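You operate a simulated robot arm through the tools that you are given. There is no shell and no other tool. Be economical: measure what you need, move in short steps, check, and stop when the job is done.

Carry out the task below with a simulated robot arm. There is one attempt and no reset: what you move stays moved.

TASK
Run the air cart once, drain its water, charge pots five and three.
Fine: water gauge at 0 before the pots, pot five first, orange hose end back in the rest socket, the other pots stay empty.

The check looks at the end state, three seconds after you hand in, the way a careful person would. Anything else that was tipped, shoved, dropped, spilled or broken makes it a failure.

THE ROBOT
A 6-joint arm with a two-finger parallel gripper on a trunk, on a base that drives. Base frame: it is fixed to the floor where the robot stands at the start and does not move with it; the origin is under the middle of the robot, x ahead of it, y to its left, z up; the surface under the hand at the start is at about z = 94.6. Units: cm, rad, N and s.
With the tool pointing down near the work surface it reaches from about 10 to 74 cm from the robot's upright axis, wherever it stands. Its first joint turns from -2.897 to 2.897 rad. Places, roughly: blue drain button [40, -20, 100]; green run button [40, 0, 100]; pot eight [50, 30, 100]; pot five [60, 60, 100]; pot four [70, 70, 100]; pot one [80, 100, 100]; pot seven [60, 40, 100]; pot six [60, 50, 100]; pot three [70, 80, 100]; pot two [80, 90, 100]. Payload 3.91 kg.
The tool frame sits at the grasp point between the pads (the TCP): z along the fingers, y along the line on which they close. The tips reach 3 cm beyond it. The gripper opens to 11 cm. The fingers are 2 cm wide and 1 cm thick; the gripper's body (4.8 by 11.2 cm) begins 5.5 cm behind the TCP.
Orientation is that of the tool frame in the base frame, as a unit quaternion [w, x, y, z]. With the fingers straight down and closing along the base's y, the tool's x points along the base's -x, its y along +y and its z along -z.

THE INTERFACE
- The arm moves only by the tool servo_tool. Its argument "series" is a list of rows, each a list of 7 numbers: the turn, a rotation vector about the tool's x, y, z in rad, then the shift along the tool's x, y, z in cm, then the finger opening in cm, from 0 to 11. In form: [[rx, ry, rz, x, y, z, grip], ...]. A call has 1 to 20 rows; each row shifts and turns the commanded pose from where the row before left it, along the tool's axes as they then stand. A row lasts 0.2 s, in which the tool goes at most 5 cm and 0.15 rad; a call with a longer step from one row to the next is refused whole, and so is a gripper value outside its range. Where a pose cannot be reached the arm comes as near as it can. A force on the tool above 40 N (or 10 N above the force at the start of the call, whichever is more), or a blocked arm, ends the call early, and 0.2 s more pass. Each finger travels about 4.5 cm/s and halts on what it meets, pressing with about 33 N; the grip force reading is that of the motor and also rises with nothing between the fingers. The clock runs only during rows and for 0.2 s after the last one: add rows that do not move to give the fingers time. The reply holds the time, the measured pose of the TCP, the force on the tool along the base axes, the opening and the grip force, in the units named above and with some noise, with the torque about the TCP (base axes, N m) and any sound that the robot's microphone picked up.
- Cameras (640 x 400 px; columns grow to the right, rows downward): "scene" is now at [2.16, 17.49, 156.4]; the picture's right is [0.24, -0.97, 0.00], its down [-0.65, -0.16, -0.74] and it looks along [0.72, 0.18, -0.67] (base axes); focal length 257 px, centre (320, 200). "wrist" rides on the gripper at [7.1, 2.2, -10.7] in the tool frame; the picture's right is [-0.29, 0.96, 0.00], its down [-0.76, -0.23, -0.61] and it looks along [-0.58, -0.18, 0.79] (tool axes); focal length 243 px, centre (320, 200). There is no depth. A picture from a camera that has moved, and an enlarged one, comes with that camera's place and axes in the base frame and with its lens.
- capture(camera): a new picture of that camera. The clock stands still meanwhile.
- move_column(by): slides the trunk up (or, below 0, down) by that many cm; the arm and the scene camera ride with it, the base frame stays. It gives what a move gives, with no picture.
- steer(legs): drives the robot by 1 to 6 legs, each [ahead, left, turn to the left] in cm, cm and rad, along the robot's own axes; the way and the turn of a leg run together, so that a leg with both is an arc; at most 150 cm and 3.142 rad a leg. The arm and the cameras ride along, it lands a little off, and it stops where it bumps. It gives what a move gives.
- head_to(pan, tilt): turns the head with the scene camera to pan (to the left, within 1.501 rad either way) and tilt (down, from -0.506 to 1.204), counted from straight ahead of the robot. It gives what a move gives.
- close_up(camera, box): a new picture of the part [left, top, right, bottom] of that camera's present view, enlarged. The clock stands still meanwhile.
- sign_off(): hands the job in; it is judged then, once.

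Go step by step. Nothing tells you exact positions but the pictures and the camera data: compare them with the known pose of the tool, close in by small moves and look again before you grip or let go. The budget is 120 turns and 82 pictures, counting those below and the enlarged ones. Unless the task says otherwise, let go and move clear before handing in, and close with one line.

The tools are called after "Request:" as a command line: name --pt "numbers of a row" for each row, then --argument value for the rest, lists and objects as JSON in quotes. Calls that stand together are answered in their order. servo_tool: Moves the arm, as the interface text tells. Its arguments: {"type":"object","properties":{"series":{"type":"array","items":{"type":"array","items":{"type":"number"}}}},"required":["series"]} The other tools are called the same way: move_column (by) slides the trunk up or down; steer (legs) drives the base; head_to (pan, tilt) turns the head that bears the scene camera; capture (camera) takes a picture; close_up (camera, box) takes an enlarged picture of a part of a camera's view; sign_off () hands the job in.

At the start:

```text
t: 0.0
tcp_pos: [39.6, 1.43, 121.41]
orientation: [-0.001, 0.0, 1.0, 0.001]
ft_force: [0.0, 0.1, -0.5]
moment: [0.02, -0.02, 0.01]
opening: 11.01
grasp_force: 0.1
trunk travel left (down, up): [-52.5, 6.5]
robot x, y, heading: [-0.04, 0.02, 0.003]
head pan, tilt: [0.244, 0.738]
```

scene: 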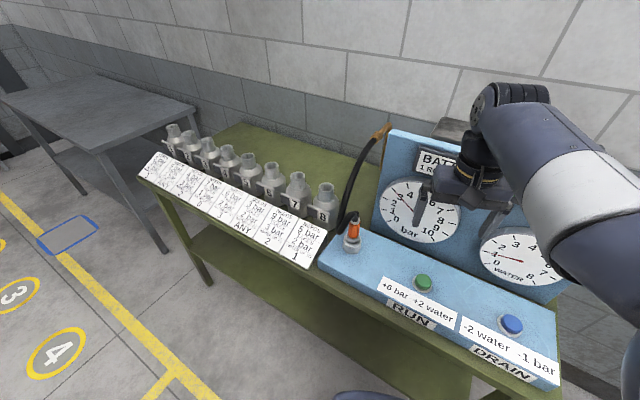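
wrist: 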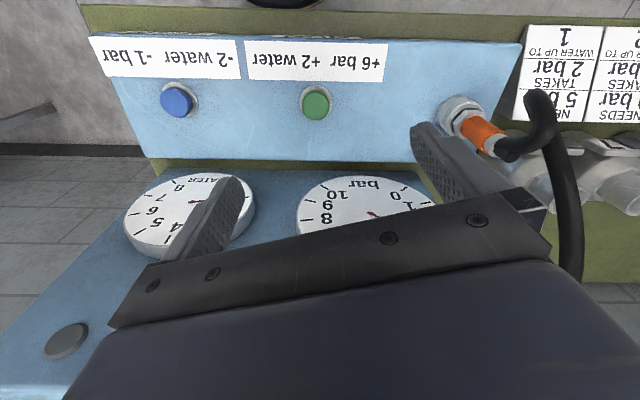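

I see the cart with two gauges and two buttons, the orange hose end in its rest socket, and eight labelled pots. I'll read the labels and gauges first.

Request:
close_up --camera "scene" --box '[130, 110, 350, 280]'

Request:
close_up --camera "scene" --box '[320, 120, 580, 390]'

```text
2.35 times, centred on (240, 195) of scene
camera zoom: at [2.16, 17.49, 156.4], right [0.24, -0.97, 0.0], down [-0.65, -0.16, -0.74], along [0.72, 0.18, -0.67], focal length 606 px, centre (508, 212)
```

zoom: 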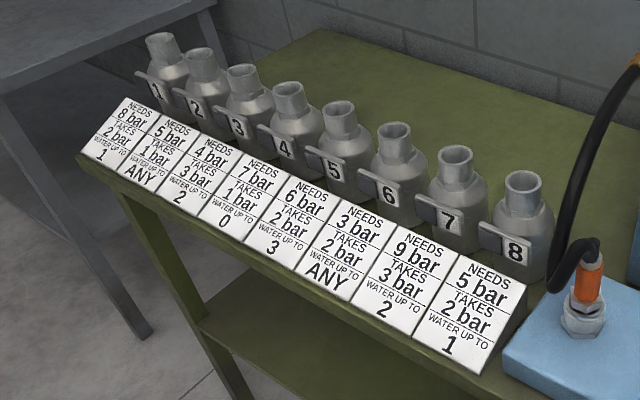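

```text
1.48 times, centred on (450, 255) of scene
camera zoom: at [2.16, 17.49, 156.4], right [0.24, -0.97, 0.0], down [-0.65, -0.16, -0.74], along [0.72, 0.18, -0.67], focal length 381 px, centre (127, 118)
```

zoom: 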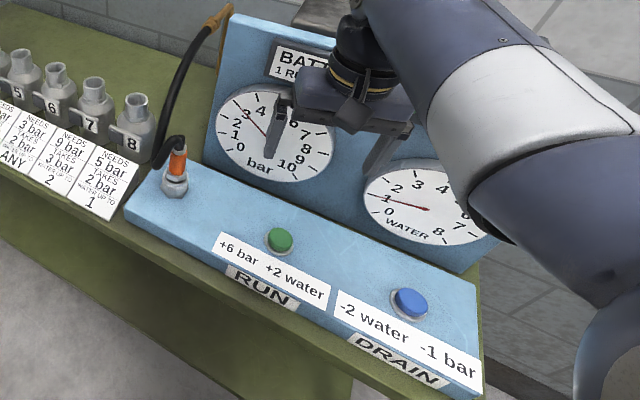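

The water gauge reads about 1 and the bar gauge about 3. I'll close the fingers and move above the green button, which I place near (41.3, 0.3, 98), then look again.

Request:
servo_tool --pt "0 0 0 -0.5 -0.5 3 0" --pt "0 0 0 -0.6 -0.5 3 0" --pt "0 0 0 -0.6 0 3 0" --pt "0 0 0 0 0 3 0" --pt "0 0 0 0 0 1 0" --pt "0 0 0 0 0 0 0" --pt "0 0 0 0 0 0 0"

Request:
capture --camera "scene"

Request:
capture --camera "wrist"

```text
t: 1.6
tcp_pos: [41.45, 0.45, 108.66]
orientation: [0.0, 0.001, 1.0, 0.001]
ft_force: [-0.4, -0.7, -0.2]
moment: [-0.02, 0.03, -0.01]
opening: 0.02
grasp_force: 32.0
trunk travel left (down, up): [-52.5, 6.5]
robot x, y, heading: [-0.14, -0.01, -0.007]
head pan, tilt: [0.244, 0.738]
```

```text
77 pictures are left
camera scene: at [2.16, 17.49, 156.4], right [0.24, -0.97, 0.0], down [-0.65, -0.16, -0.74], along [0.72, 0.18, -0.67], focal length 257 px, centre (320, 200)
```

scene: 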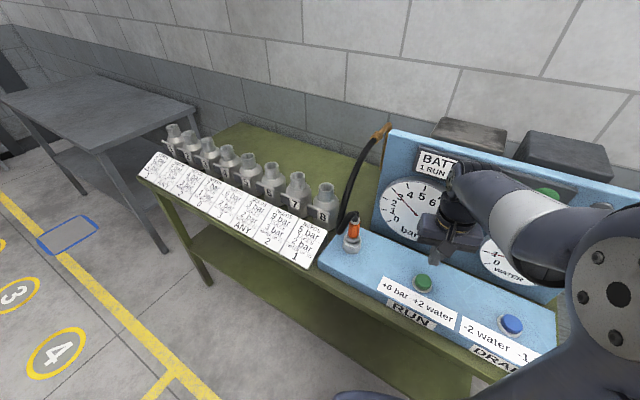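

```text
76 pictures are left
camera wrist: at [34.21, 2.48, 119.31], right [0.29, 0.96, 0.0], down [0.76, -0.23, 0.61], along [0.58, -0.18, -0.79], focal length 243 px, centre (320, 200)
```

wrist: 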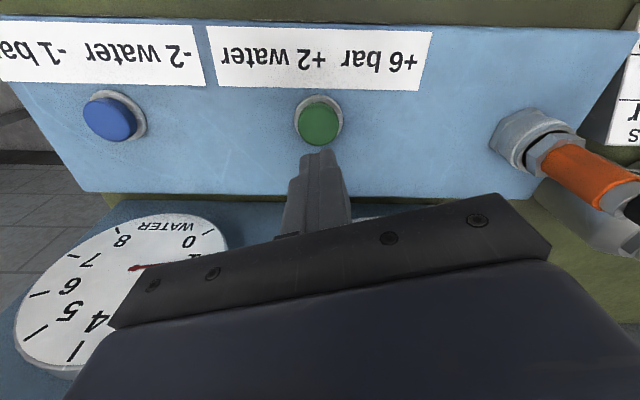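

The fingertips line up over the green button, so I'll lower them close to it.

Request:
servo_tool --pt "0 0 0 0 0 1.5 0" --pt "0 0 0 0 0 1.5 0" --pt "0 0 0 0 0 1.5 0" --pt "0 0 0 0 0 1 0" --pt "0 0 0 0 0 0 0"

Request:
capture --camera "wrist"

Request:
close_up --camera "scene" --box '[340, 150, 580, 300]'

```text
t: 2.8
tcp_pos: [41.4, 0.33, 102.97]
orientation: [0.0, -0.001, 1.0, 0.0]
ft_force: [-0.1, 1.6, 0.3]
moment: [-0.01, 0.01, -0.02]
opening: 0.0
grasp_force: 33.7
trunk travel left (down, up): [-52.5, 6.5]
robot x, y, heading: [0.14, -0.1, -0.0]
head pan, tilt: [0.244, 0.738]
```

```text
75 pictures are left
camera wrist: at [34.23, 2.46, 113.73], right [0.29, 0.96, 0.0], down [0.76, -0.23, 0.61], along [0.58, -0.18, -0.79], focal length 243 px, centre (320, 200)
```

wrist: 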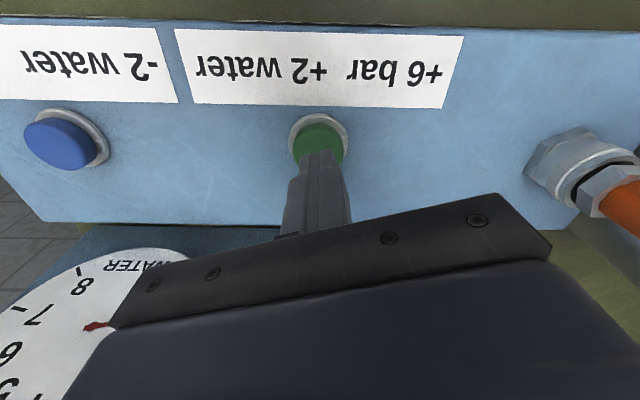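

```text
2.67 times, centred on (460, 225) of scene
camera zoom: at [2.17, 17.49, 156.4], right [0.24, -0.97, 0.0], down [-0.65, -0.16, -0.74], along [0.72, 0.18, -0.67], focal length 686 px, centre (-53, 133)
```

zoom: 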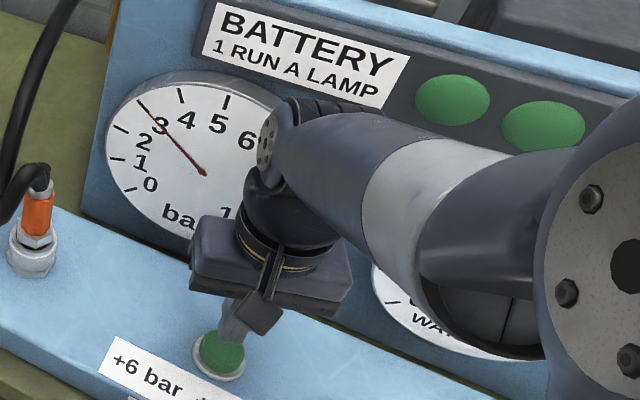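

The fingers are just above the green button, the bar gauge reads 3 and two battery lamps are lit. I'll press gently in small steps.

Request:
servo_tool --pt "0 0 0 0.3 0 0.4 0" --pt "0 0 0 0 0 0.4 0" --pt "0 0 0 0 0 0.4 0" --pt "0 0 0 0 0 0.3 0" --pt "0 0 0 0 0 0.3 0"

Request:
capture --camera "wrist"

```text
t: 4.0
tcp_pos: [41.09, 0.49, 101.19]
orientation: [0.0, 0.0, 1.0, 0.0]
ft_force: [-0.6, -0.5, 0.6]
moment: [-0.01, -0.01, -0.03]
opening: 0.01
grasp_force: 32.8
trunk travel left (down, up): [-52.5, 6.5]
robot x, y, heading: [0.14, 0.38, -0.004]
head pan, tilt: [0.244, 0.738]
```

```text
73 pictures are left
camera wrist: at [33.89, 2.51, 111.93], right [0.29, 0.96, 0.0], down [0.76, -0.23, 0.61], along [0.58, -0.18, -0.79], focal length 243 px, centre (320, 200)
```

wrist: 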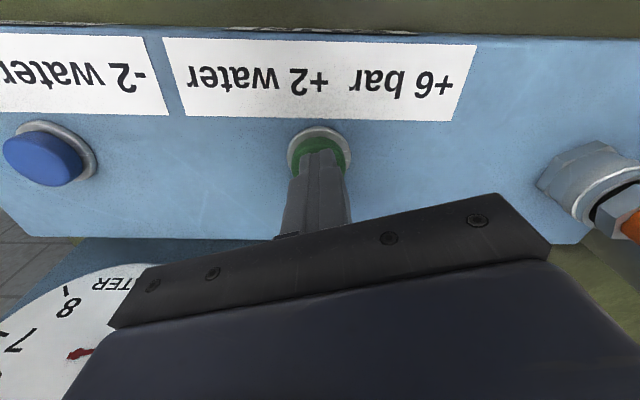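

There's no contact yet, so I'll keep going down slowly.

Request:
servo_tool --pt "0 0 0 0 0 0.3 0" --pt "0 0 0 0 0 0.3 0" --pt "0 0 0 0 0 0.3 0" --pt "0 0 0 0 0 0.3 0"

```text
t: 5.0
tcp_pos: [41.1, 0.38, 99.92]
orientation: [0.0, 0.001, 1.0, 0.0]
ft_force: [-0.4, 0.4, -0.3]
moment: [-0.02, -0.01, -0.03]
opening: 0.0
grasp_force: 32.7
trunk travel left (down, up): [-52.5, 6.5]
robot x, y, heading: [0.27, -0.0, -0.0]
head pan, tilt: [0.244, 0.738]
```

Request:
capture --camera "wrist"

Request:
close_up --camera "scene" --box '[380, 190, 500, 310]'

```text
72 pictures are left
camera wrist: at [33.9, 2.49, 110.73], right [0.29, 0.96, 0.0], down [0.76, -0.23, 0.61], along [0.58, -0.18, -0.79], focal length 243 px, centre (320, 200)
```

wrist: 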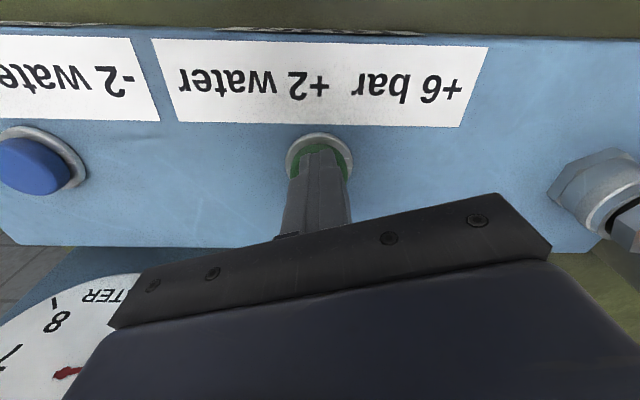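

```text
3.33 times, centred on (440, 250) of scene
camera zoom: at [2.16, 17.49, 156.4], right [0.24, -0.97, 0.0], down [-0.65, -0.16, -0.74], along [0.72, 0.18, -0.67], focal length 858 px, centre (-80, 33)
```

zoom: 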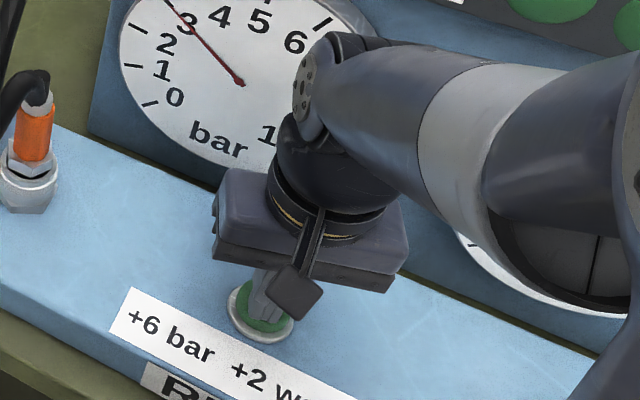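

Still no force, and the tip is centred on the button. I'll continue down.

Request:
servo_tool --pt "0 0 0 0 0 0.2 0" --pt "0 0 0 0 0 0.2 0" --pt "0 0 0 0 0 0.2 0" --pt "0 0 0 0 0 0.2 0"

```text
t: 6.0
tcp_pos: [41.05, 0.48, 99.16]
orientation: [0.0, -0.001, 1.0, 0.0]
ft_force: [0.8, 0.8, 3.4]
moment: [0.05, -0.01, -0.01]
opening: 0.0
grasp_force: 33.1
trunk travel left (down, up): [-52.5, 6.5]
robot x, y, heading: [-0.17, -0.02, 0.002]
head pan, tilt: [0.244, 0.738]
heard: click
```

There was a click, so the press registered. I'll lift clear and check the gauges.

Request:
servo_tool --pt "0 0 0 0 0 -1 0" --pt "0 0 0 0 0 -2 0" --pt "0 0 0 0 0 -3 0" --pt "0 0 0 0 0 -3 0"

Request:
capture --camera "scene"

Request:
capture --camera "wrist"

```text
t: 7.0
tcp_pos: [41.08, 0.5, 108.22]
orientation: [0.001, 0.0, 1.0, 0.0]
ft_force: [-1.2, -0.2, 0.8]
moment: [0.01, -0.02, 0.0]
opening: 0.01
grasp_force: 32.7
trunk travel left (down, up): [-52.5, 6.5]
robot x, y, heading: [-0.03, -0.11, 0.004]
head pan, tilt: [0.244, 0.738]
```

```text
70 pictures are left
camera scene: at [2.14, 17.49, 156.4], right [0.24, -0.97, 0.0], down [-0.65, -0.16, -0.74], along [0.72, 0.18, -0.67], focal length 257 px, centre (320, 200)
```

scene: 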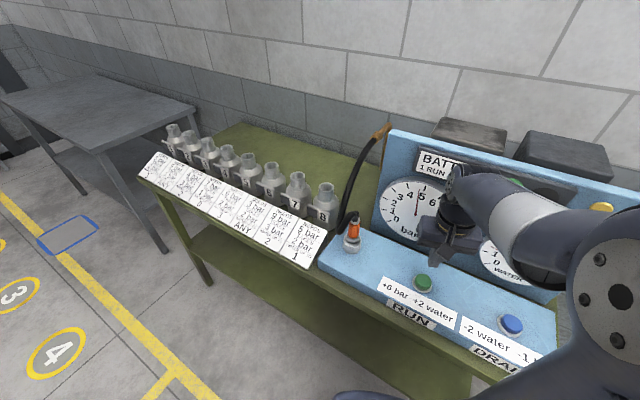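

```text
69 pictures are left
camera wrist: at [33.87, 2.5, 118.98], right [0.29, 0.96, 0.0], down [0.76, -0.23, 0.61], along [0.58, -0.18, -0.79], focal length 243 px, centre (320, 200)
```

wrist: 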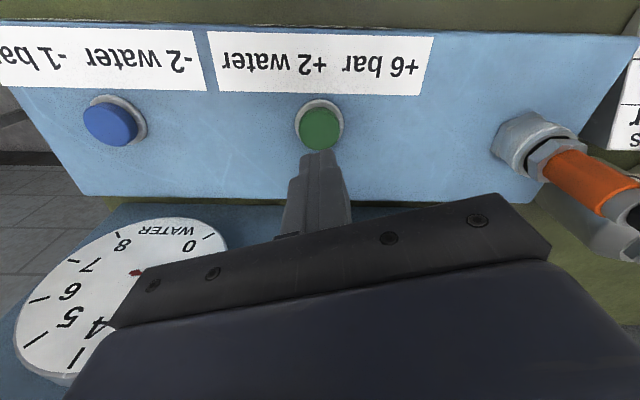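

The run has started and the bar gauge is rising. I'll move above the blue button, near (35.6, -17.7), while it settles.

Request:
servo_tool --pt "0 0 0 1.1 -3.6 0 0" --pt "0 0 0 1.1 -3.6 0 0" --pt "0 0 0 1.1 -3.7 0 0" --pt "0 0 0 1.1 -3.7 0 0" --pt "0 0 0 1.1 -3.6 0 0" --pt "0 0 0 0 0 0 0" --pt "0 0 0 0 0 0 0"

Request:
capture --camera "scene"

Request:
capture --camera "wrist"

```text
t: 8.6
tcp_pos: [35.57, -17.8, 108.24]
orientation: [0.0, 0.0, 1.0, 0.0]
ft_force: [-0.4, 0.1, 0.2]
moment: [0.02, 0.02, 0.02]
opening: 0.0
grasp_force: 33.4
trunk travel left (down, up): [-52.5, 6.5]
robot x, y, heading: [0.11, 0.05, 0.001]
head pan, tilt: [0.244, 0.738]
```

```text
68 pictures are left
camera scene: at [2.16, 17.5, 156.4], right [0.24, -0.97, 0.0], down [-0.65, -0.16, -0.74], along [0.72, 0.18, -0.67], focal length 257 px, centre (320, 200)
```

scene: 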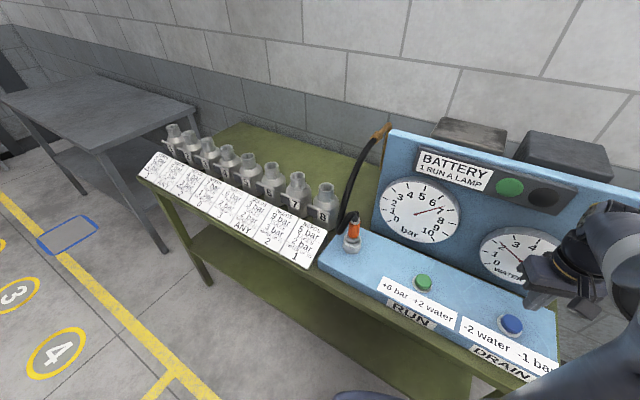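

```text
67 pictures are left
camera wrist: at [28.34, -15.69, 118.91], right [0.29, 0.96, 0.0], down [0.76, -0.23, 0.61], along [0.58, -0.18, -0.79], focal length 243 px, centre (320, 200)
```

wrist: 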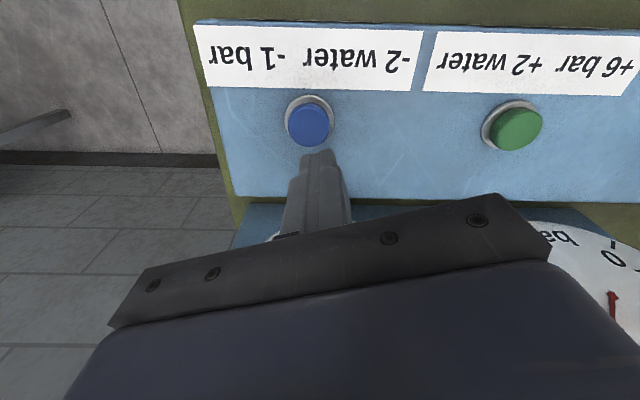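

The run is still going and one lamp is used. I'll fine-align over the blue button by (-0.7, -0.9), go down part way, and let the run finish.

Request:
servo_tool --pt "0 0 0 0.7 -0.9 2 0" --pt "0 0 0 0 0 2 0" --pt "0 0 0 0 0 2 0" --pt "0 0 0 0 0 1 0" --pt "0 0 0 0 0 0 0" --pt "0 0 0 0 0 0 0" --pt "0 0 0 0 0 0 0" --pt "0 0 0 0 0 0 0" --pt "0 0 0 0 0 0 0" --pt "0 0 0 0 0 0 0" --pt "0 0 0 0 0 0 0" --pt "0 0 0 0 0 0 0" --pt "0 0 0 0 0 0 0" --pt "0 0 0 0 0 0 0" --pt "0 0 0 0 0 0 0"

Request:
close_up --camera "scene" --box '[360, 130, 600, 380]'

Request:
capture --camera "wrist"

```text
t: 11.8
tcp_pos: [34.93, -18.65, 101.19]
orientation: [0.0, 0.0, 1.0, 0.0]
ft_force: [-0.2, -0.3, 0.6]
moment: [-0.01, 0.0, -0.01]
opening: 0.02
grasp_force: 32.8
trunk travel left (down, up): [-52.5, 6.5]
robot x, y, heading: [-0.21, -0.02, -0.0]
head pan, tilt: [0.244, 0.738]
```

```text
1.60 times, centred on (480, 255) of scene
camera zoom: at [2.16, 17.49, 156.4], right [0.24, -0.97, 0.0], down [-0.65, -0.16, -0.74], along [0.72, 0.18, -0.67], focal length 412 px, centre (64, 112)
```

zoom: 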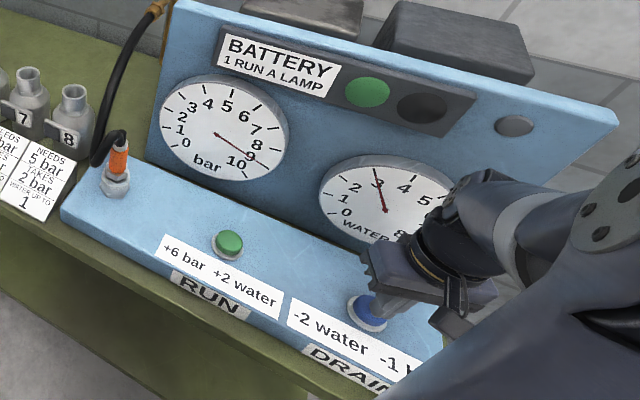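

```text
65 pictures are left
camera wrist: at [27.7, -16.58, 111.94], right [0.29, 0.96, 0.0], down [0.76, -0.23, 0.61], along [0.58, -0.18, -0.79], focal length 243 px, centre (320, 200)
```

wrist: 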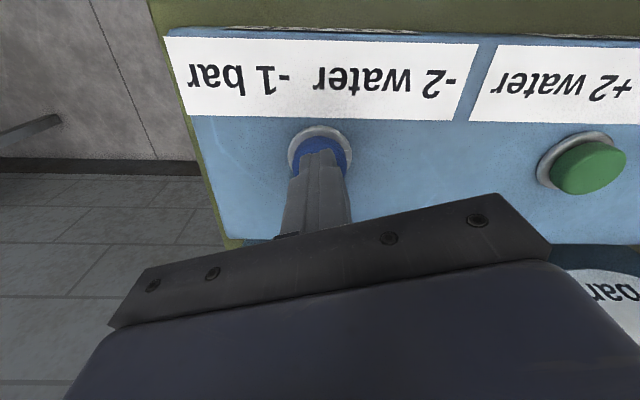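

The run is finished with 9 bar and 3 water, and I'm aligned over blue. Two drains are needed, which leaves 7 bar. Now the first press.

Request:
servo_tool --pt "0 0 0 0 0 0.8 0" --pt "0 0 0 0 0 0.5 0" --pt "0 0 0 0 0 0.2 0" --pt "0 0 0 0 0 0.2 0" --pt "0 0 0 0 0 0.2 0" --pt "0 0 0 0 0 0.15 0"

```text
t: 13.2
tcp_pos: [34.92, -18.72, 99.1]
orientation: [0.001, 0.0, 1.0, -0.001]
ft_force: [-0.8, 2.5, 6.6]
moment: [0.04, -0.03, 0.02]
opening: 0.01
grasp_force: 33.2
trunk travel left (down, up): [-52.5, 6.5]
robot x, y, heading: [-0.02, -0.01, -0.001]
head pan, tilt: [0.244, 0.738]
heard: click
```

The first drain press clicked. I'll lift and wait for it to finish.

Request:
servo_tool --pt "0 0 0 0 0 -1 0" --pt "0 0 0 0 0 -1 0" --pt "0 0 0 0 0 0 0" --pt "0 0 0 0 0 0 0" --pt "0 0 0 0 0 0 0" --pt "0 0 0 0 0 0 0" --pt "0 0 0 0 0 0 0" --pt "0 0 0 0 0 0 0" --pt "0 0 0 0 0 0 0" --pt "0 0 0 0 0 0 0" --pt "0 0 0 0 0 0 0" --pt "0 0 0 0 0 0 0" --pt "0 0 0 0 0 0 0" --pt "0 0 0 0 0 0 0" --pt "0 0 0 0 0 0 0"

Request:
close_up --camera "scene" --box '[360, 130, 600, 380]'

```text
t: 16.4
tcp_pos: [34.81, -18.74, 101.09]
orientation: [0.0, 0.001, 1.0, 0.0]
ft_force: [0.2, 0.9, 0.0]
moment: [-0.02, 0.02, 0.02]
opening: 0.01
grasp_force: 32.5
trunk travel left (down, up): [-52.5, 6.5]
robot x, y, heading: [-0.34, 0.19, -0.006]
head pan, tilt: [0.244, 0.738]
```

```text
1.60 times, centred on (480, 255) of scene
camera zoom: at [2.16, 17.49, 156.4], right [0.24, -0.97, 0.0], down [-0.65, -0.16, -0.74], along [0.72, 0.18, -0.67], focal length 412 px, centre (64, 112)
```

zoom: 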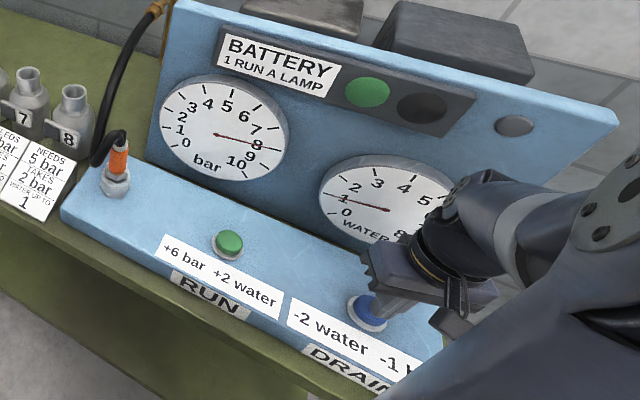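

The gauges now show 8 bar and 1 water. Second drain press next.

Request:
servo_tool --pt "0 0 0 0 0 0.8 0" --pt "0 0 0 0 0 0.5 0" --pt "0 0 0 0 0 0.2 0" --pt "0 0 0 0 0 0.2 0" --pt "0 0 0 0 0 0.2 0" --pt "0 0 0 0 0 0.1 0"

```text
t: 17.8
tcp_pos: [34.94, -18.68, 99.23]
orientation: [0.002, 0.0, 1.0, 0.0]
ft_force: [1.3, -1.6, 5.5]
moment: [-0.02, -0.03, -0.02]
opening: 0.0
grasp_force: 32.8
trunk travel left (down, up): [-52.5, 6.5]
robot x, y, heading: [-0.29, -0.21, 0.0]
head pan, tilt: [0.244, 0.738]
heard: click
```

It clicked again. I'll lift well clear and check both the gauges and the hose.

Request:
servo_tool --pt "0 0 0 0 0 -2 0" --pt "0 0 0 0 0 -4 0" --pt "0 0 0 0 0 -4 0" --pt "0 0 0 0 0 -4 0" --pt "0 0 0 0 0 -4 0" --pt "0 0 0 -1.1 4 -2 0" --pt "0 0 0 -1.1 4 0 2" --pt "0 0 0 -1.1 4 0 4" --pt "0 0 0 -1.1 4 0 6" --pt "0 0 0 0 0 0 6" --pt "0 0 0 0 0 0 6" --pt "0 0 0 0 0 0 6" --pt "0 0 0 0 0 0 6"

Request:
capture --camera "scene"

Request:
capture --camera "wrist"

```text
t: 20.6
tcp_pos: [39.32, -2.65, 119.2]
orientation: [0.0, 0.0, 1.0, 0.001]
ft_force: [0.1, -0.1, 0.3]
moment: [0.03, -0.05, 0.02]
opening: 6.01
grasp_force: 0.1
trunk travel left (down, up): [-52.5, 6.5]
robot x, y, heading: [0.21, 0.11, 0.003]
head pan, tilt: [0.244, 0.738]
```

```text
63 pictures are left
camera scene: at [2.16, 17.49, 156.4], right [0.24, -0.97, 0.0], down [-0.65, -0.16, -0.74], along [0.72, 0.18, -0.67], focal length 257 px, centre (320, 200)
```

scene: 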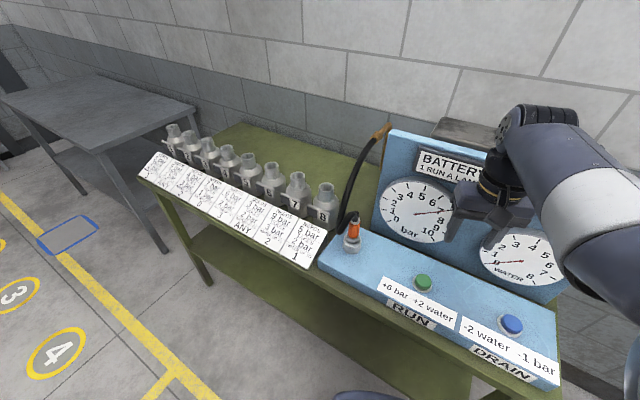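

```text
62 pictures are left
camera wrist: at [32.05, -0.65, 129.96], right [0.29, 0.96, 0.0], down [0.76, -0.23, 0.61], along [0.58, -0.18, -0.79], focal length 243 px, centre (320, 200)
```

wrist: 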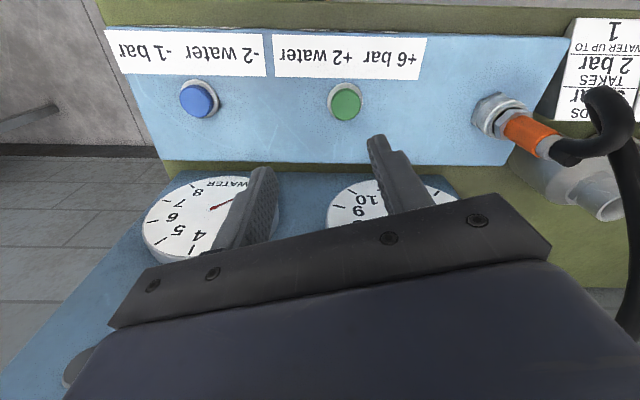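

Water is at or near 0 and bar is about 7. I place the orange hose end near (50.2, 20.1, 102), and I'll zoom in on the gauges and the hose end.

Request:
close_up --camera "scene" --box '[300, 120, 400, 270]'

Request:
close_up --camera "scene" --box '[370, 130, 580, 300]'

Request:
close_up --camera "wrist" --box '[450, 50, 640, 250]'

```text
2.67 times, centred on (350, 195) of scene
camera zoom: at [2.16, 17.49, 156.4], right [0.24, -0.97, 0.0], down [-0.65, -0.16, -0.74], along [0.72, 0.18, -0.67], focal length 686 px, centre (240, 213)
```

zoom: 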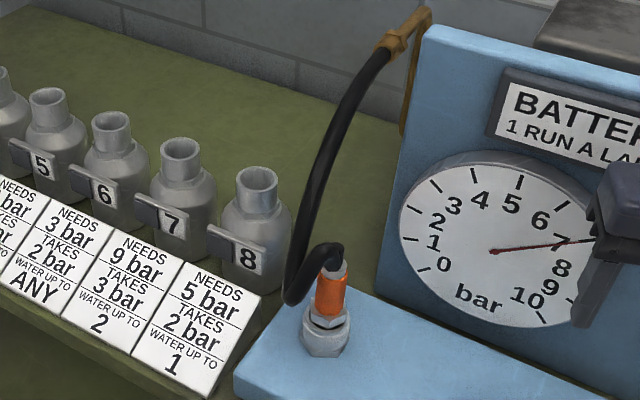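

```text
2.35 times, centred on (475, 215) of scene
camera zoom: at [2.16, 17.49, 156.4], right [0.24, -0.97, 0.0], down [-0.65, -0.16, -0.74], along [0.72, 0.18, -0.67], focal length 606 px, centre (-45, 165)
```

zoom: 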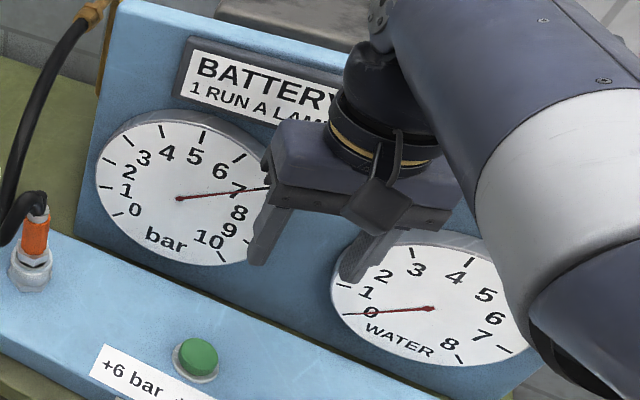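

```text
2.00 times, centred on (545, 150) of wrist
camera zoom: at [32.05, -0.65, 129.96], right [0.29, 0.96, 0.0], down [0.76, -0.23, 0.61], along [0.58, -0.18, -0.79], focal length 485 px, centre (-130, 300)
```

zoom: 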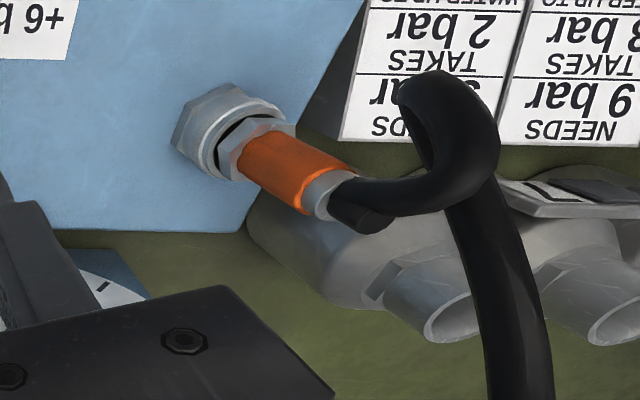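

Confirmed: water 0, bar 7. To reach the hose end and both pots from one spot, I'll retract and raise the arm, then drive parallel to the cart.

Request:
servo_tool --pt "0 0 0 2 0 -4 6" --pt "0 0 0 4 0 -2 6" --pt "0 0 0 4 0 0 6" --pt "0 0 0 3 0 0 6"

Request:
steer --legs '[[0, 0, 0.312], [0, 66, 0]]'

Request:
head_to --pan 0.0 --tilt 0.8

Request:
capture --camera "scene"

Request:
capture --camera "wrist"

```text
t: 21.6
tcp_pos: [26.17, -2.78, 125.37]
orientation: [0.0, -0.001, 1.0, 0.0]
ft_force: [0.6, 0.1, -0.2]
moment: [0.02, -0.01, 0.03]
opening: 6.0
grasp_force: 0.0
trunk travel left (down, up): [-52.5, 6.5]
robot x, y, heading: [0.31, 0.13, -0.002]
head pan, tilt: [0.244, 0.738]
```

```text
t: 26.3
tcp_pos: [5.83, 69.12, 125.2]
orientation: [0.0, -0.152, 0.988, 0.0]
ft_force: [-0.7, -0.4, 1.0]
moment: [0.0, -0.02, -0.02]
opening: 5.99
grasp_force: 0.0
trunk travel left (down, up): [-52.5, 6.5]
robot x, y, heading: [-20.57, 64.11, 0.301]
head pan, tilt: [0.244, 0.738]
```

```text
t: 27.1
tcp_pos: [5.7, 69.08, 125.32]
orientation: [0.0, -0.151, 0.989, 0.0]
ft_force: [0.2, 0.3, 0.3]
moment: [0.0, 0.01, -0.02]
opening: 6.01
grasp_force: 0.2
trunk travel left (down, up): [-52.5, 6.5]
robot x, y, heading: [-19.75, 63.96, 0.298]
head pan, tilt: [0.0, 0.799]
```

```text
58 pictures are left
camera scene: at [-22.76, 79.26, 155.89], right [0.3, -0.95, 0.0], down [-0.68, -0.21, -0.7], along [0.67, 0.21, -0.72], focal length 257 px, centre (320, 200)
```

scene: 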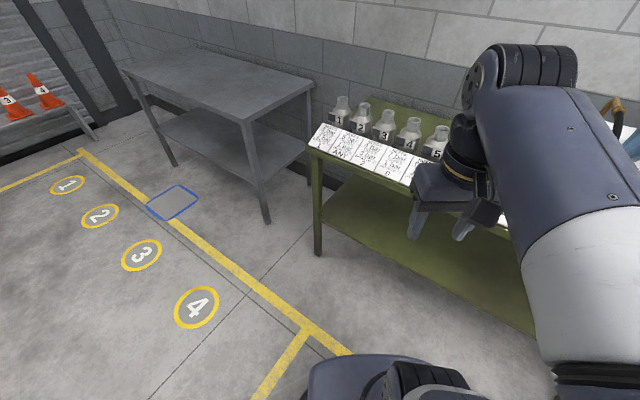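

```text
57 pictures are left
camera wrist: at [-1.8, 68.99, 135.99], right [-0.01, 1.0, 0.0], down [0.79, 0.01, 0.61], along [0.61, 0.01, -0.79], focal length 243 px, centre (320, 200)
```

wrist: 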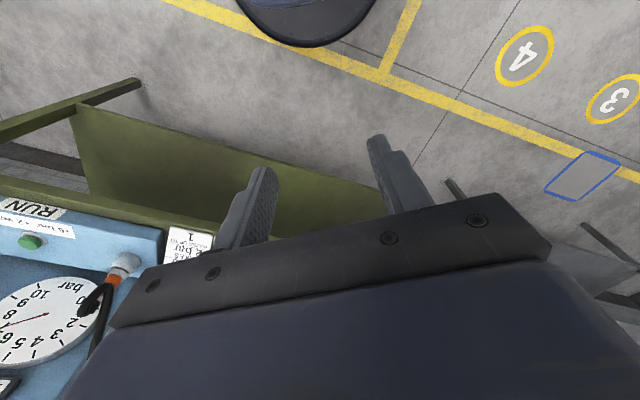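

I turned the wrong way relative to the cart. I'll correct the heading to -0.31 and move to about (20, 63).

Request:
steer --legs '[[0, 0, -0.61], [0, 11.1, 0], [38.5, 0, 0]]'

Request:
head_to --pan 0.0 --tilt 0.8

Request:
capture --camera "scene"

Request:
capture --camera "wrist"

```text
t: 31.9
tcp_pos: [43.62, 52.53, 125.35]
orientation: [0.0, 0.15, 0.989, 0.0]
ft_force: [-0.5, -0.1, 0.6]
moment: [0.02, 0.01, 0.0]
opening: 5.99
grasp_force: 0.1
trunk travel left (down, up): [-52.5, 6.5]
robot x, y, heading: [19.15, 62.6, -0.301]
head pan, tilt: [0.0, 0.799]
```

```text
t: 32.5
tcp_pos: [43.68, 52.5, 125.12]
orientation: [0.0, 0.15, 0.989, 0.001]
ft_force: [0.3, 0.1, -0.3]
moment: [0.03, 0.01, -0.01]
opening: 5.99
grasp_force: 0.1
trunk travel left (down, up): [-52.5, 6.5]
robot x, y, heading: [19.52, 63.06, -0.301]
head pan, tilt: [0.0, 0.799]
```

```text
56 pictures are left
camera scene: at [25.94, 77.19, 155.89], right [-0.3, -0.95, 0.0], down [-0.68, 0.21, -0.7], along [0.67, -0.21, -0.72], focal length 257 px, centre (320, 200)
```

scene: 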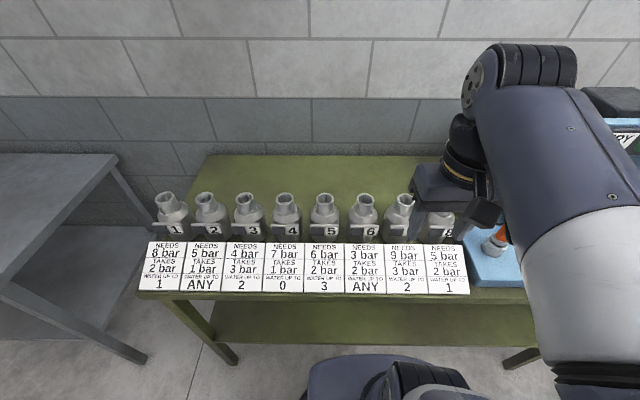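

```text
55 pictures are left
camera wrist: at [37.45, 56.66, 135.99], right [0.56, 0.83, 0.0], down [0.66, -0.45, 0.61], along [0.5, -0.34, -0.79], focal length 243 px, centre (320, 200)
```

wrist: 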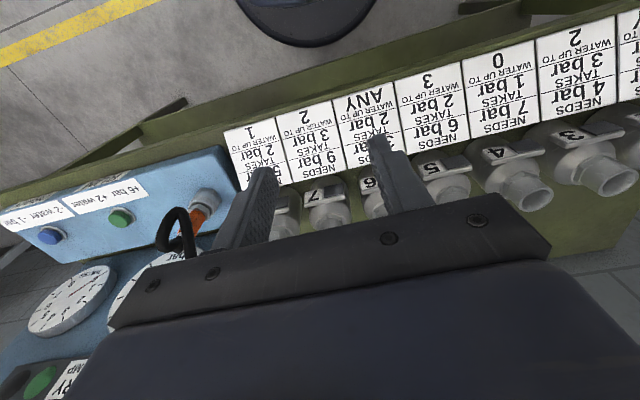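

The robot now faces the pots squarely, all within reach. I'll turn the gripper so the fingers close front to back (the hose leaves to the left), move right alongside the front, and look.

Request:
servo_tool --pt "0 0 -0.142 0 0 0 6" --pt "0 0 -0.142 0 0 0 6" --pt "0 0 -0.142 0 0 0 6" --pt "0 0 -0.142 0 0 0 6" --pt "0 0 -0.142 0 0 0 6" --pt "0 0 -0.142 0 0 0 6" --pt "0 0 -0.142 0 0 0 6" --pt "0 0 -0.142 0 0 0 6" --pt "0 0 -0.142 0 0 0 6" --pt "0 0 -0.142 0 0 0 6" --pt "0 0 -0.14 0 0 0 6" --pt "0 0 0 4 0 0 6" --pt "0 0 0 4 0 0 6" --pt "0 0 0 4 0 0 6" --pt "0 0 0 4 0 0 6" --pt "0 0 0 4 0 0 6" --pt "0 0 0 4 0 0 6" --pt "0 0 0 4 0 0 6"

Request:
head_to --pan -0.7 --tilt 0.75

Request:
capture --camera "scene"

Request:
capture --camera "wrist"

```text
t: 36.3
tcp_pos: [35.07, 25.87, 125.27]
orientation: [0.0, -0.589, 0.808, 0.001]
ft_force: [0.1, -0.2, 0.9]
moment: [0.01, -0.02, 0.03]
opening: 6.01
grasp_force: 0.0
trunk travel left (down, up): [-52.5, 6.5]
robot x, y, heading: [19.26, 62.95, -0.302]
head pan, tilt: [0.0, 0.799]
```

```text
t: 37.4
tcp_pos: [35.06, 26.0, 125.28]
orientation: [0.0, -0.588, 0.809, -0.001]
ft_force: [-0.6, 0.0, 0.0]
moment: [0.01, 0.01, 0.02]
opening: 6.02
grasp_force: 0.1
trunk travel left (down, up): [-52.5, 6.5]
robot x, y, heading: [19.25, 62.9, -0.304]
head pan, tilt: [-0.7, 0.75]
```

```text
54 pictures are left
camera scene: at [22.7, 72.61, 156.29], right [-0.84, -0.54, 0.0], down [-0.37, 0.57, -0.73], along [0.39, -0.62, -0.68], focal length 257 px, centre (320, 200)
```

scene: 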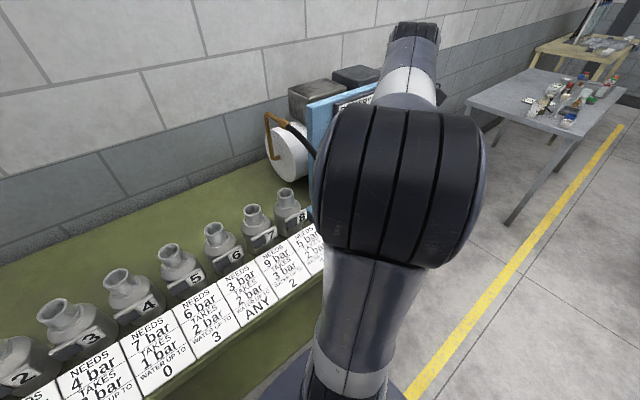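

```text
53 pictures are left
camera wrist: at [30.78, 19.73, 136.08], right [-0.82, 0.57, 0.0], down [0.45, 0.65, 0.61], along [0.35, 0.5, -0.79], focal length 243 px, centre (320, 200)
```

wrist: 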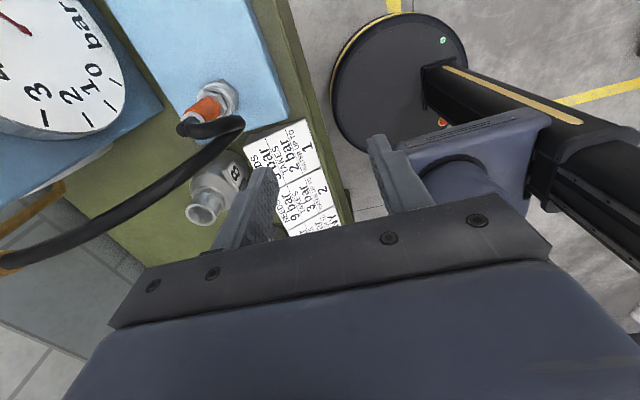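

The wrist camera shows the hose end ahead, with the hose arching off to the left and back. I'll move towards it at height and look again.

Request:
servo_tool --pt "0 0 0 0.5 -4 0 6" --pt "0 0 0 0.5 -4 0 6" --pt "0 0 0 0 -3 0 6" --pt "0 0 0 0 0 0 6"

Request:
capture --camera "wrist"

```text
t: 38.4
tcp_pos: [45.24, 21.53, 125.25]
orientation: [0.0, -0.588, 0.809, -0.001]
ft_force: [0.3, 0.2, 0.2]
moment: [0.03, 0.01, 0.01]
opening: 6.02
grasp_force: 0.0
trunk travel left (down, up): [-52.5, 6.5]
robot x, y, heading: [19.54, 62.97, -0.302]
head pan, tilt: [-0.7, 0.75]
```

```text
52 pictures are left
camera wrist: at [40.93, 15.32, 136.0], right [-0.82, 0.57, 0.0], down [0.45, 0.65, 0.61], along [0.35, 0.5, -0.79], focal length 243 px, centre (320, 200)
```

wrist: 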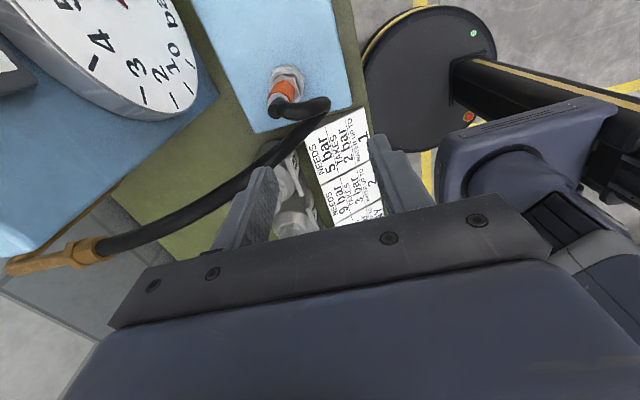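

I'll yaw the gripper 0.25 rad so its far end stays away from the hose, centre it over (49.7, 19.5) and lower to z≈114.

Request:
servo_tool --pt "0 0 0.125 0 0 0 7" --pt "0 0 0.125 0 0 0 7" --pt "0 0 0 -0.65 -2.4 0 7" --pt "0 0 0 0 -2.4 0 7" --pt "0 0 0 0 0 3 7" --pt "0 0 0 0 0 3 7" --pt "0 0 0 0 0 3 7" --pt "0 0 0 0 0 2 7" --pt "0 0 0 0 0 0 7"

Request:
capture --camera "wrist"

Request:
capture --camera "scene"

```text
t: 40.4
tcp_pos: [49.62, 19.61, 114.19]
orientation: [0.0, -0.483, 0.875, -0.001]
ft_force: [-0.8, -0.4, 0.0]
moment: [0.03, -0.01, -0.03]
opening: 6.97
grasp_force: 0.0
trunk travel left (down, up): [-52.5, 6.5]
robot x, y, heading: [18.95, 62.95, -0.301]
head pan, tilt: [-0.7, 0.75]
```

```text
51 pictures are left
camera wrist: at [43.91, 14.62, 124.97], right [-0.65, 0.76, 0.0], down [0.6, 0.52, 0.61], along [0.46, 0.4, -0.79], focal length 243 px, centre (320, 200)
```

wrist: 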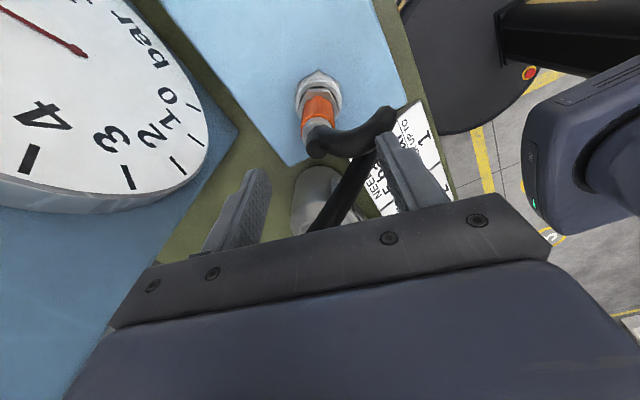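

```text
50 pictures are left
camera scene: at [22.7, 72.6, 156.29], right [-0.84, -0.54, 0.0], down [-0.37, 0.57, -0.73], along [0.39, -0.62, -0.68], focal length 257 px, centre (320, 200)
```

scene: 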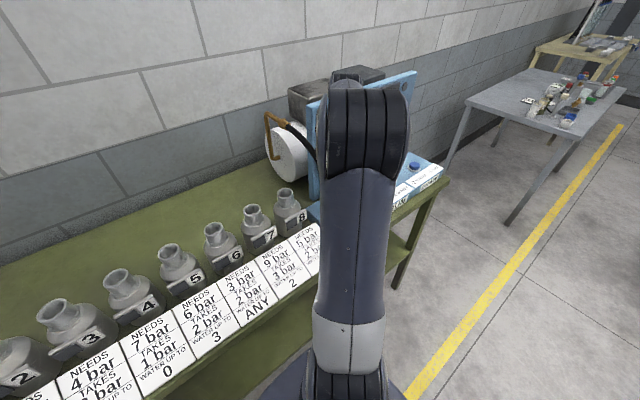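

The hose elbow leaves to the front-left, so a straight-down grip could clash with it. I'll back off to the right, square the yaw to the cart and tilt the tool 35° so it points down and left, away from the hose and the panel.

Request:
servo_tool --pt "0 0 0 0 0 -3 7" --pt "0 0 -0.125 0 0 -2 7" --pt "0 0 -0.125 0 0 0 7" --pt "0 0 0 3.5 0 0 7" --pt "0 0 0 3.5 0 0 7" --pt "0 -0.122 0 0 0 0 7" --pt "0 -0.122 0 0 0 0 7" --pt "0 -0.122 0 0 0 0 7" --pt "0 -0.122 0 0 0 0 7" --pt "0 -0.122 0 0 0 0 7" --pt "0 0 0 0 0 0 7" --pt "0 0 0 0 0 0 7"

Request:
capture --camera "wrist"

Request:
capture --camera "scene"

```text
t: 43.0
tcp_pos: [47.22, 17.44, 114.39]
orientation: [0.242, -0.561, 0.772, 0.175]
ft_force: [1.1, -0.9, -0.8]
moment: [-0.01, 0.0, -0.03]
opening: 6.99
grasp_force: 0.2
out of reach, approached as far as the arm can: row 8, 9, 10
trunk travel left (down, up): [-52.5, 6.5]
robot x, y, heading: [19.35, 63.15, -0.301]
head pan, tilt: [-0.7, 0.75]
```

```text
49 pictures are left
camera wrist: at [41.22, 6.56, 119.25], right [-0.84, 0.52, 0.16], down [0.3, 0.19, 0.93], along [0.46, 0.83, -0.32], focal length 243 px, centre (320, 200)
```

wrist: 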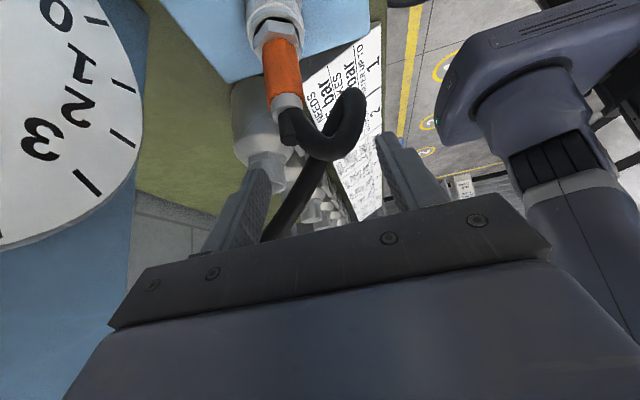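

```text
48 pictures are left
camera scene: at [22.7, 72.6, 156.29], right [-0.84, -0.54, 0.0], down [-0.37, 0.57, -0.73], along [0.39, -0.62, -0.68], focal length 257 px, centre (320, 200)
```

scene: 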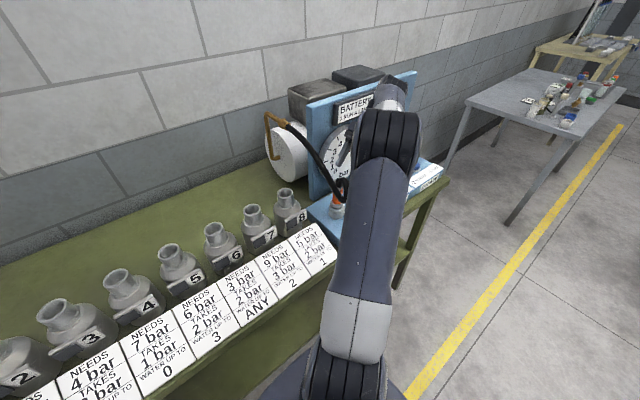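

The arm can't reach further that way, but this view shows the hose loops front-left at z≈105.5 and then rises at the back. A horizontal grip from the front-right, underneath the hose, is better. I'll un-tilt, retract and drive in front of the hose end.

Request:
servo_tool --pt "0 0.122 0 0 0 0 7" --pt "0 0.122 0 0 0 0 7" --pt "0 0.122 0 0 0 0 7" --pt "0 0.122 0 0 0 0 7" --pt "0 0.122 0 0 0 0 7" --pt "0 0 0 0 4 -2 7" --pt "0 0 0 0 4 -2 7" --pt "0 0 0 0 4 -2 7" --pt "0 0 0 0 4 0 7" --pt "0 0 0 0 0 0 7"

```text
t: 45.2
tcp_pos: [31.65, 22.28, 120.3]
orientation: [0.0, -0.588, 0.809, 0.001]
ft_force: [-0.1, 0.0, -0.5]
moment: [0.01, -0.01, 0.02]
opening: 7.02
grasp_force: 0.1
trunk travel left (down, up): [-52.5, 6.5]
robot x, y, heading: [19.25, 63.09, -0.306]
head pan, tilt: [-0.7, 0.75]
```

Request:
servo_tool --pt "0 0 0 -4 0 0 7" --pt "0 0 0 -4 0 0 7" --pt "0 0 0 -4 0 0 7" --pt "0 0 0 -4 0 0 7" --pt "0 0 0 -4 0 0 7" --pt "0 0 0 -4 0 0 7" --pt "0 0 0 -4 0 0 7" --pt "0 0 0 -4 0 0 7" --pt "0 0 0.142 0 0 0 7" --pt "0 0 0.142 0 0 0 7" --pt "0 0 0.142 0 0 0 7" --pt "0 0 0.142 0 0 0 7" --pt "0 0 0.142 0 0 0 7" --pt "0 0 0.142 0 0 0 7" --pt "0 0 0.142 0 0 0 7" --pt "0 0 0.142 0 0 0 7" --pt "0 0 0.142 0 0 0 7" --pt "0 0 0.142 0 0 0 7" --pt "0 0 0.14 0 0 0 7"

Request:
steer --legs '[[-9, 0, 0], [0, -38, 0]]'

Request:
head_to --pan 0.25 --tilt 0.75

Request:
capture --camera "scene"

```text
t: 49.2
tcp_pos: [41.73, 52.7, 120.39]
orientation: [0.0, 0.151, 0.988, 0.0]
ft_force: [-0.3, -0.4, -0.4]
moment: [0.01, 0.0, -0.01]
opening: 7.01
grasp_force: 0.1
trunk travel left (down, up): [-52.5, 6.5]
robot x, y, heading: [19.49, 63.2, -0.301]
head pan, tilt: [-0.7, 0.75]
```

```text
t: 52.3
tcp_pos: [21.84, 19.01, 120.46]
orientation: [0.0, 0.151, 0.989, 0.0]
ft_force: [-0.1, -0.1, -0.3]
moment: [-0.01, 0.0, 0.0]
opening: 6.99
grasp_force: 0.1
trunk travel left (down, up): [-52.5, 6.5]
robot x, y, heading: [-0.82, 29.45, -0.303]
head pan, tilt: [-0.7, 0.75]
```

```text
t: 53.5
tcp_pos: [21.86, 19.16, 120.41]
orientation: [0.0, 0.15, 0.989, 0.0]
ft_force: [-0.1, -0.9, -0.1]
moment: [0.0, 0.01, -0.03]
opening: 7.0
grasp_force: 0.1
trunk travel left (down, up): [-52.5, 6.5]
robot x, y, heading: [-0.13, 29.19, -0.294]
head pan, tilt: [0.25, 0.75]
```

```text
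47 pictures are left
camera scene: at [6.61, 45.43, 156.29], right [-0.05, -1.0, 0.0], down [-0.68, 0.04, -0.73], along [0.73, -0.04, -0.68], focal length 257 px, centre (320, 200)
```

scene: 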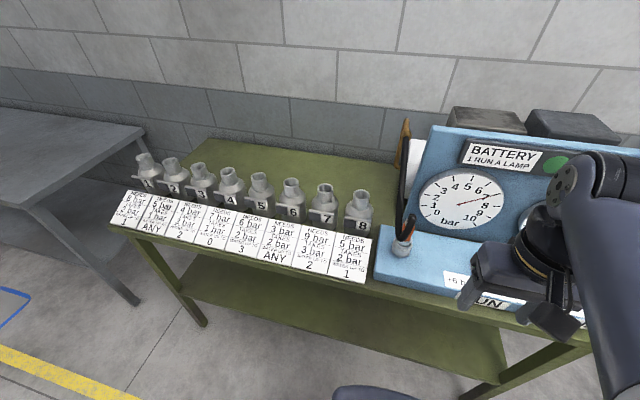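

The hose end is in clear view. I'll roll the tool about 2.8 rad so the camera ends up on top once the tool is pitched horizontal.

Request:
servo_tool --pt "0 0 0.14 0 0 0 7" --pt "0 0 0.14 0 0 0 7" --pt "0 0 0.14 0 0 0 7" --pt "0 0 0.14 0 0 0 7" --pt "0 0 0.14 0 0 0 7" --pt "0 0 0.14 0 0 0 7" --pt "0 0 0.14 0 0 0 7" --pt "0 0 0.14 0 0 0 7" --pt "0 0 0.14 0 0 0 7" --pt "0 0 0.14 0 0 0 7" --pt "0 0 0.14 0 0 0 7" --pt "0 0 0.14 0 0 0 7" --pt "0 0 0.14 0 0 0 7" --pt "0 0 0.14 0 0 0 7" --pt "0 0 0.14 0 0 0 7" --pt "0 0 0.14 0 0 0 7" --pt "0 0 0.14 0 0 0 7" --pt "0 0 0.14 0 0 0 7" --pt "0 0 0.14 0 0 0 7" --pt "0 0 0.13 0 0 0 7"

```text
t: 57.7
tcp_pos: [21.87, 19.11, 120.49]
orientation: [0.0, 1.0, 0.023, 0.001]
ft_force: [0.3, -0.6, -0.2]
moment: [-0.01, 0.04, -0.04]
opening: 7.0
grasp_force: 0.1
trunk travel left (down, up): [-52.5, 6.5]
robot x, y, heading: [-0.44, 29.24, -0.303]
head pan, tilt: [0.25, 0.75]
```

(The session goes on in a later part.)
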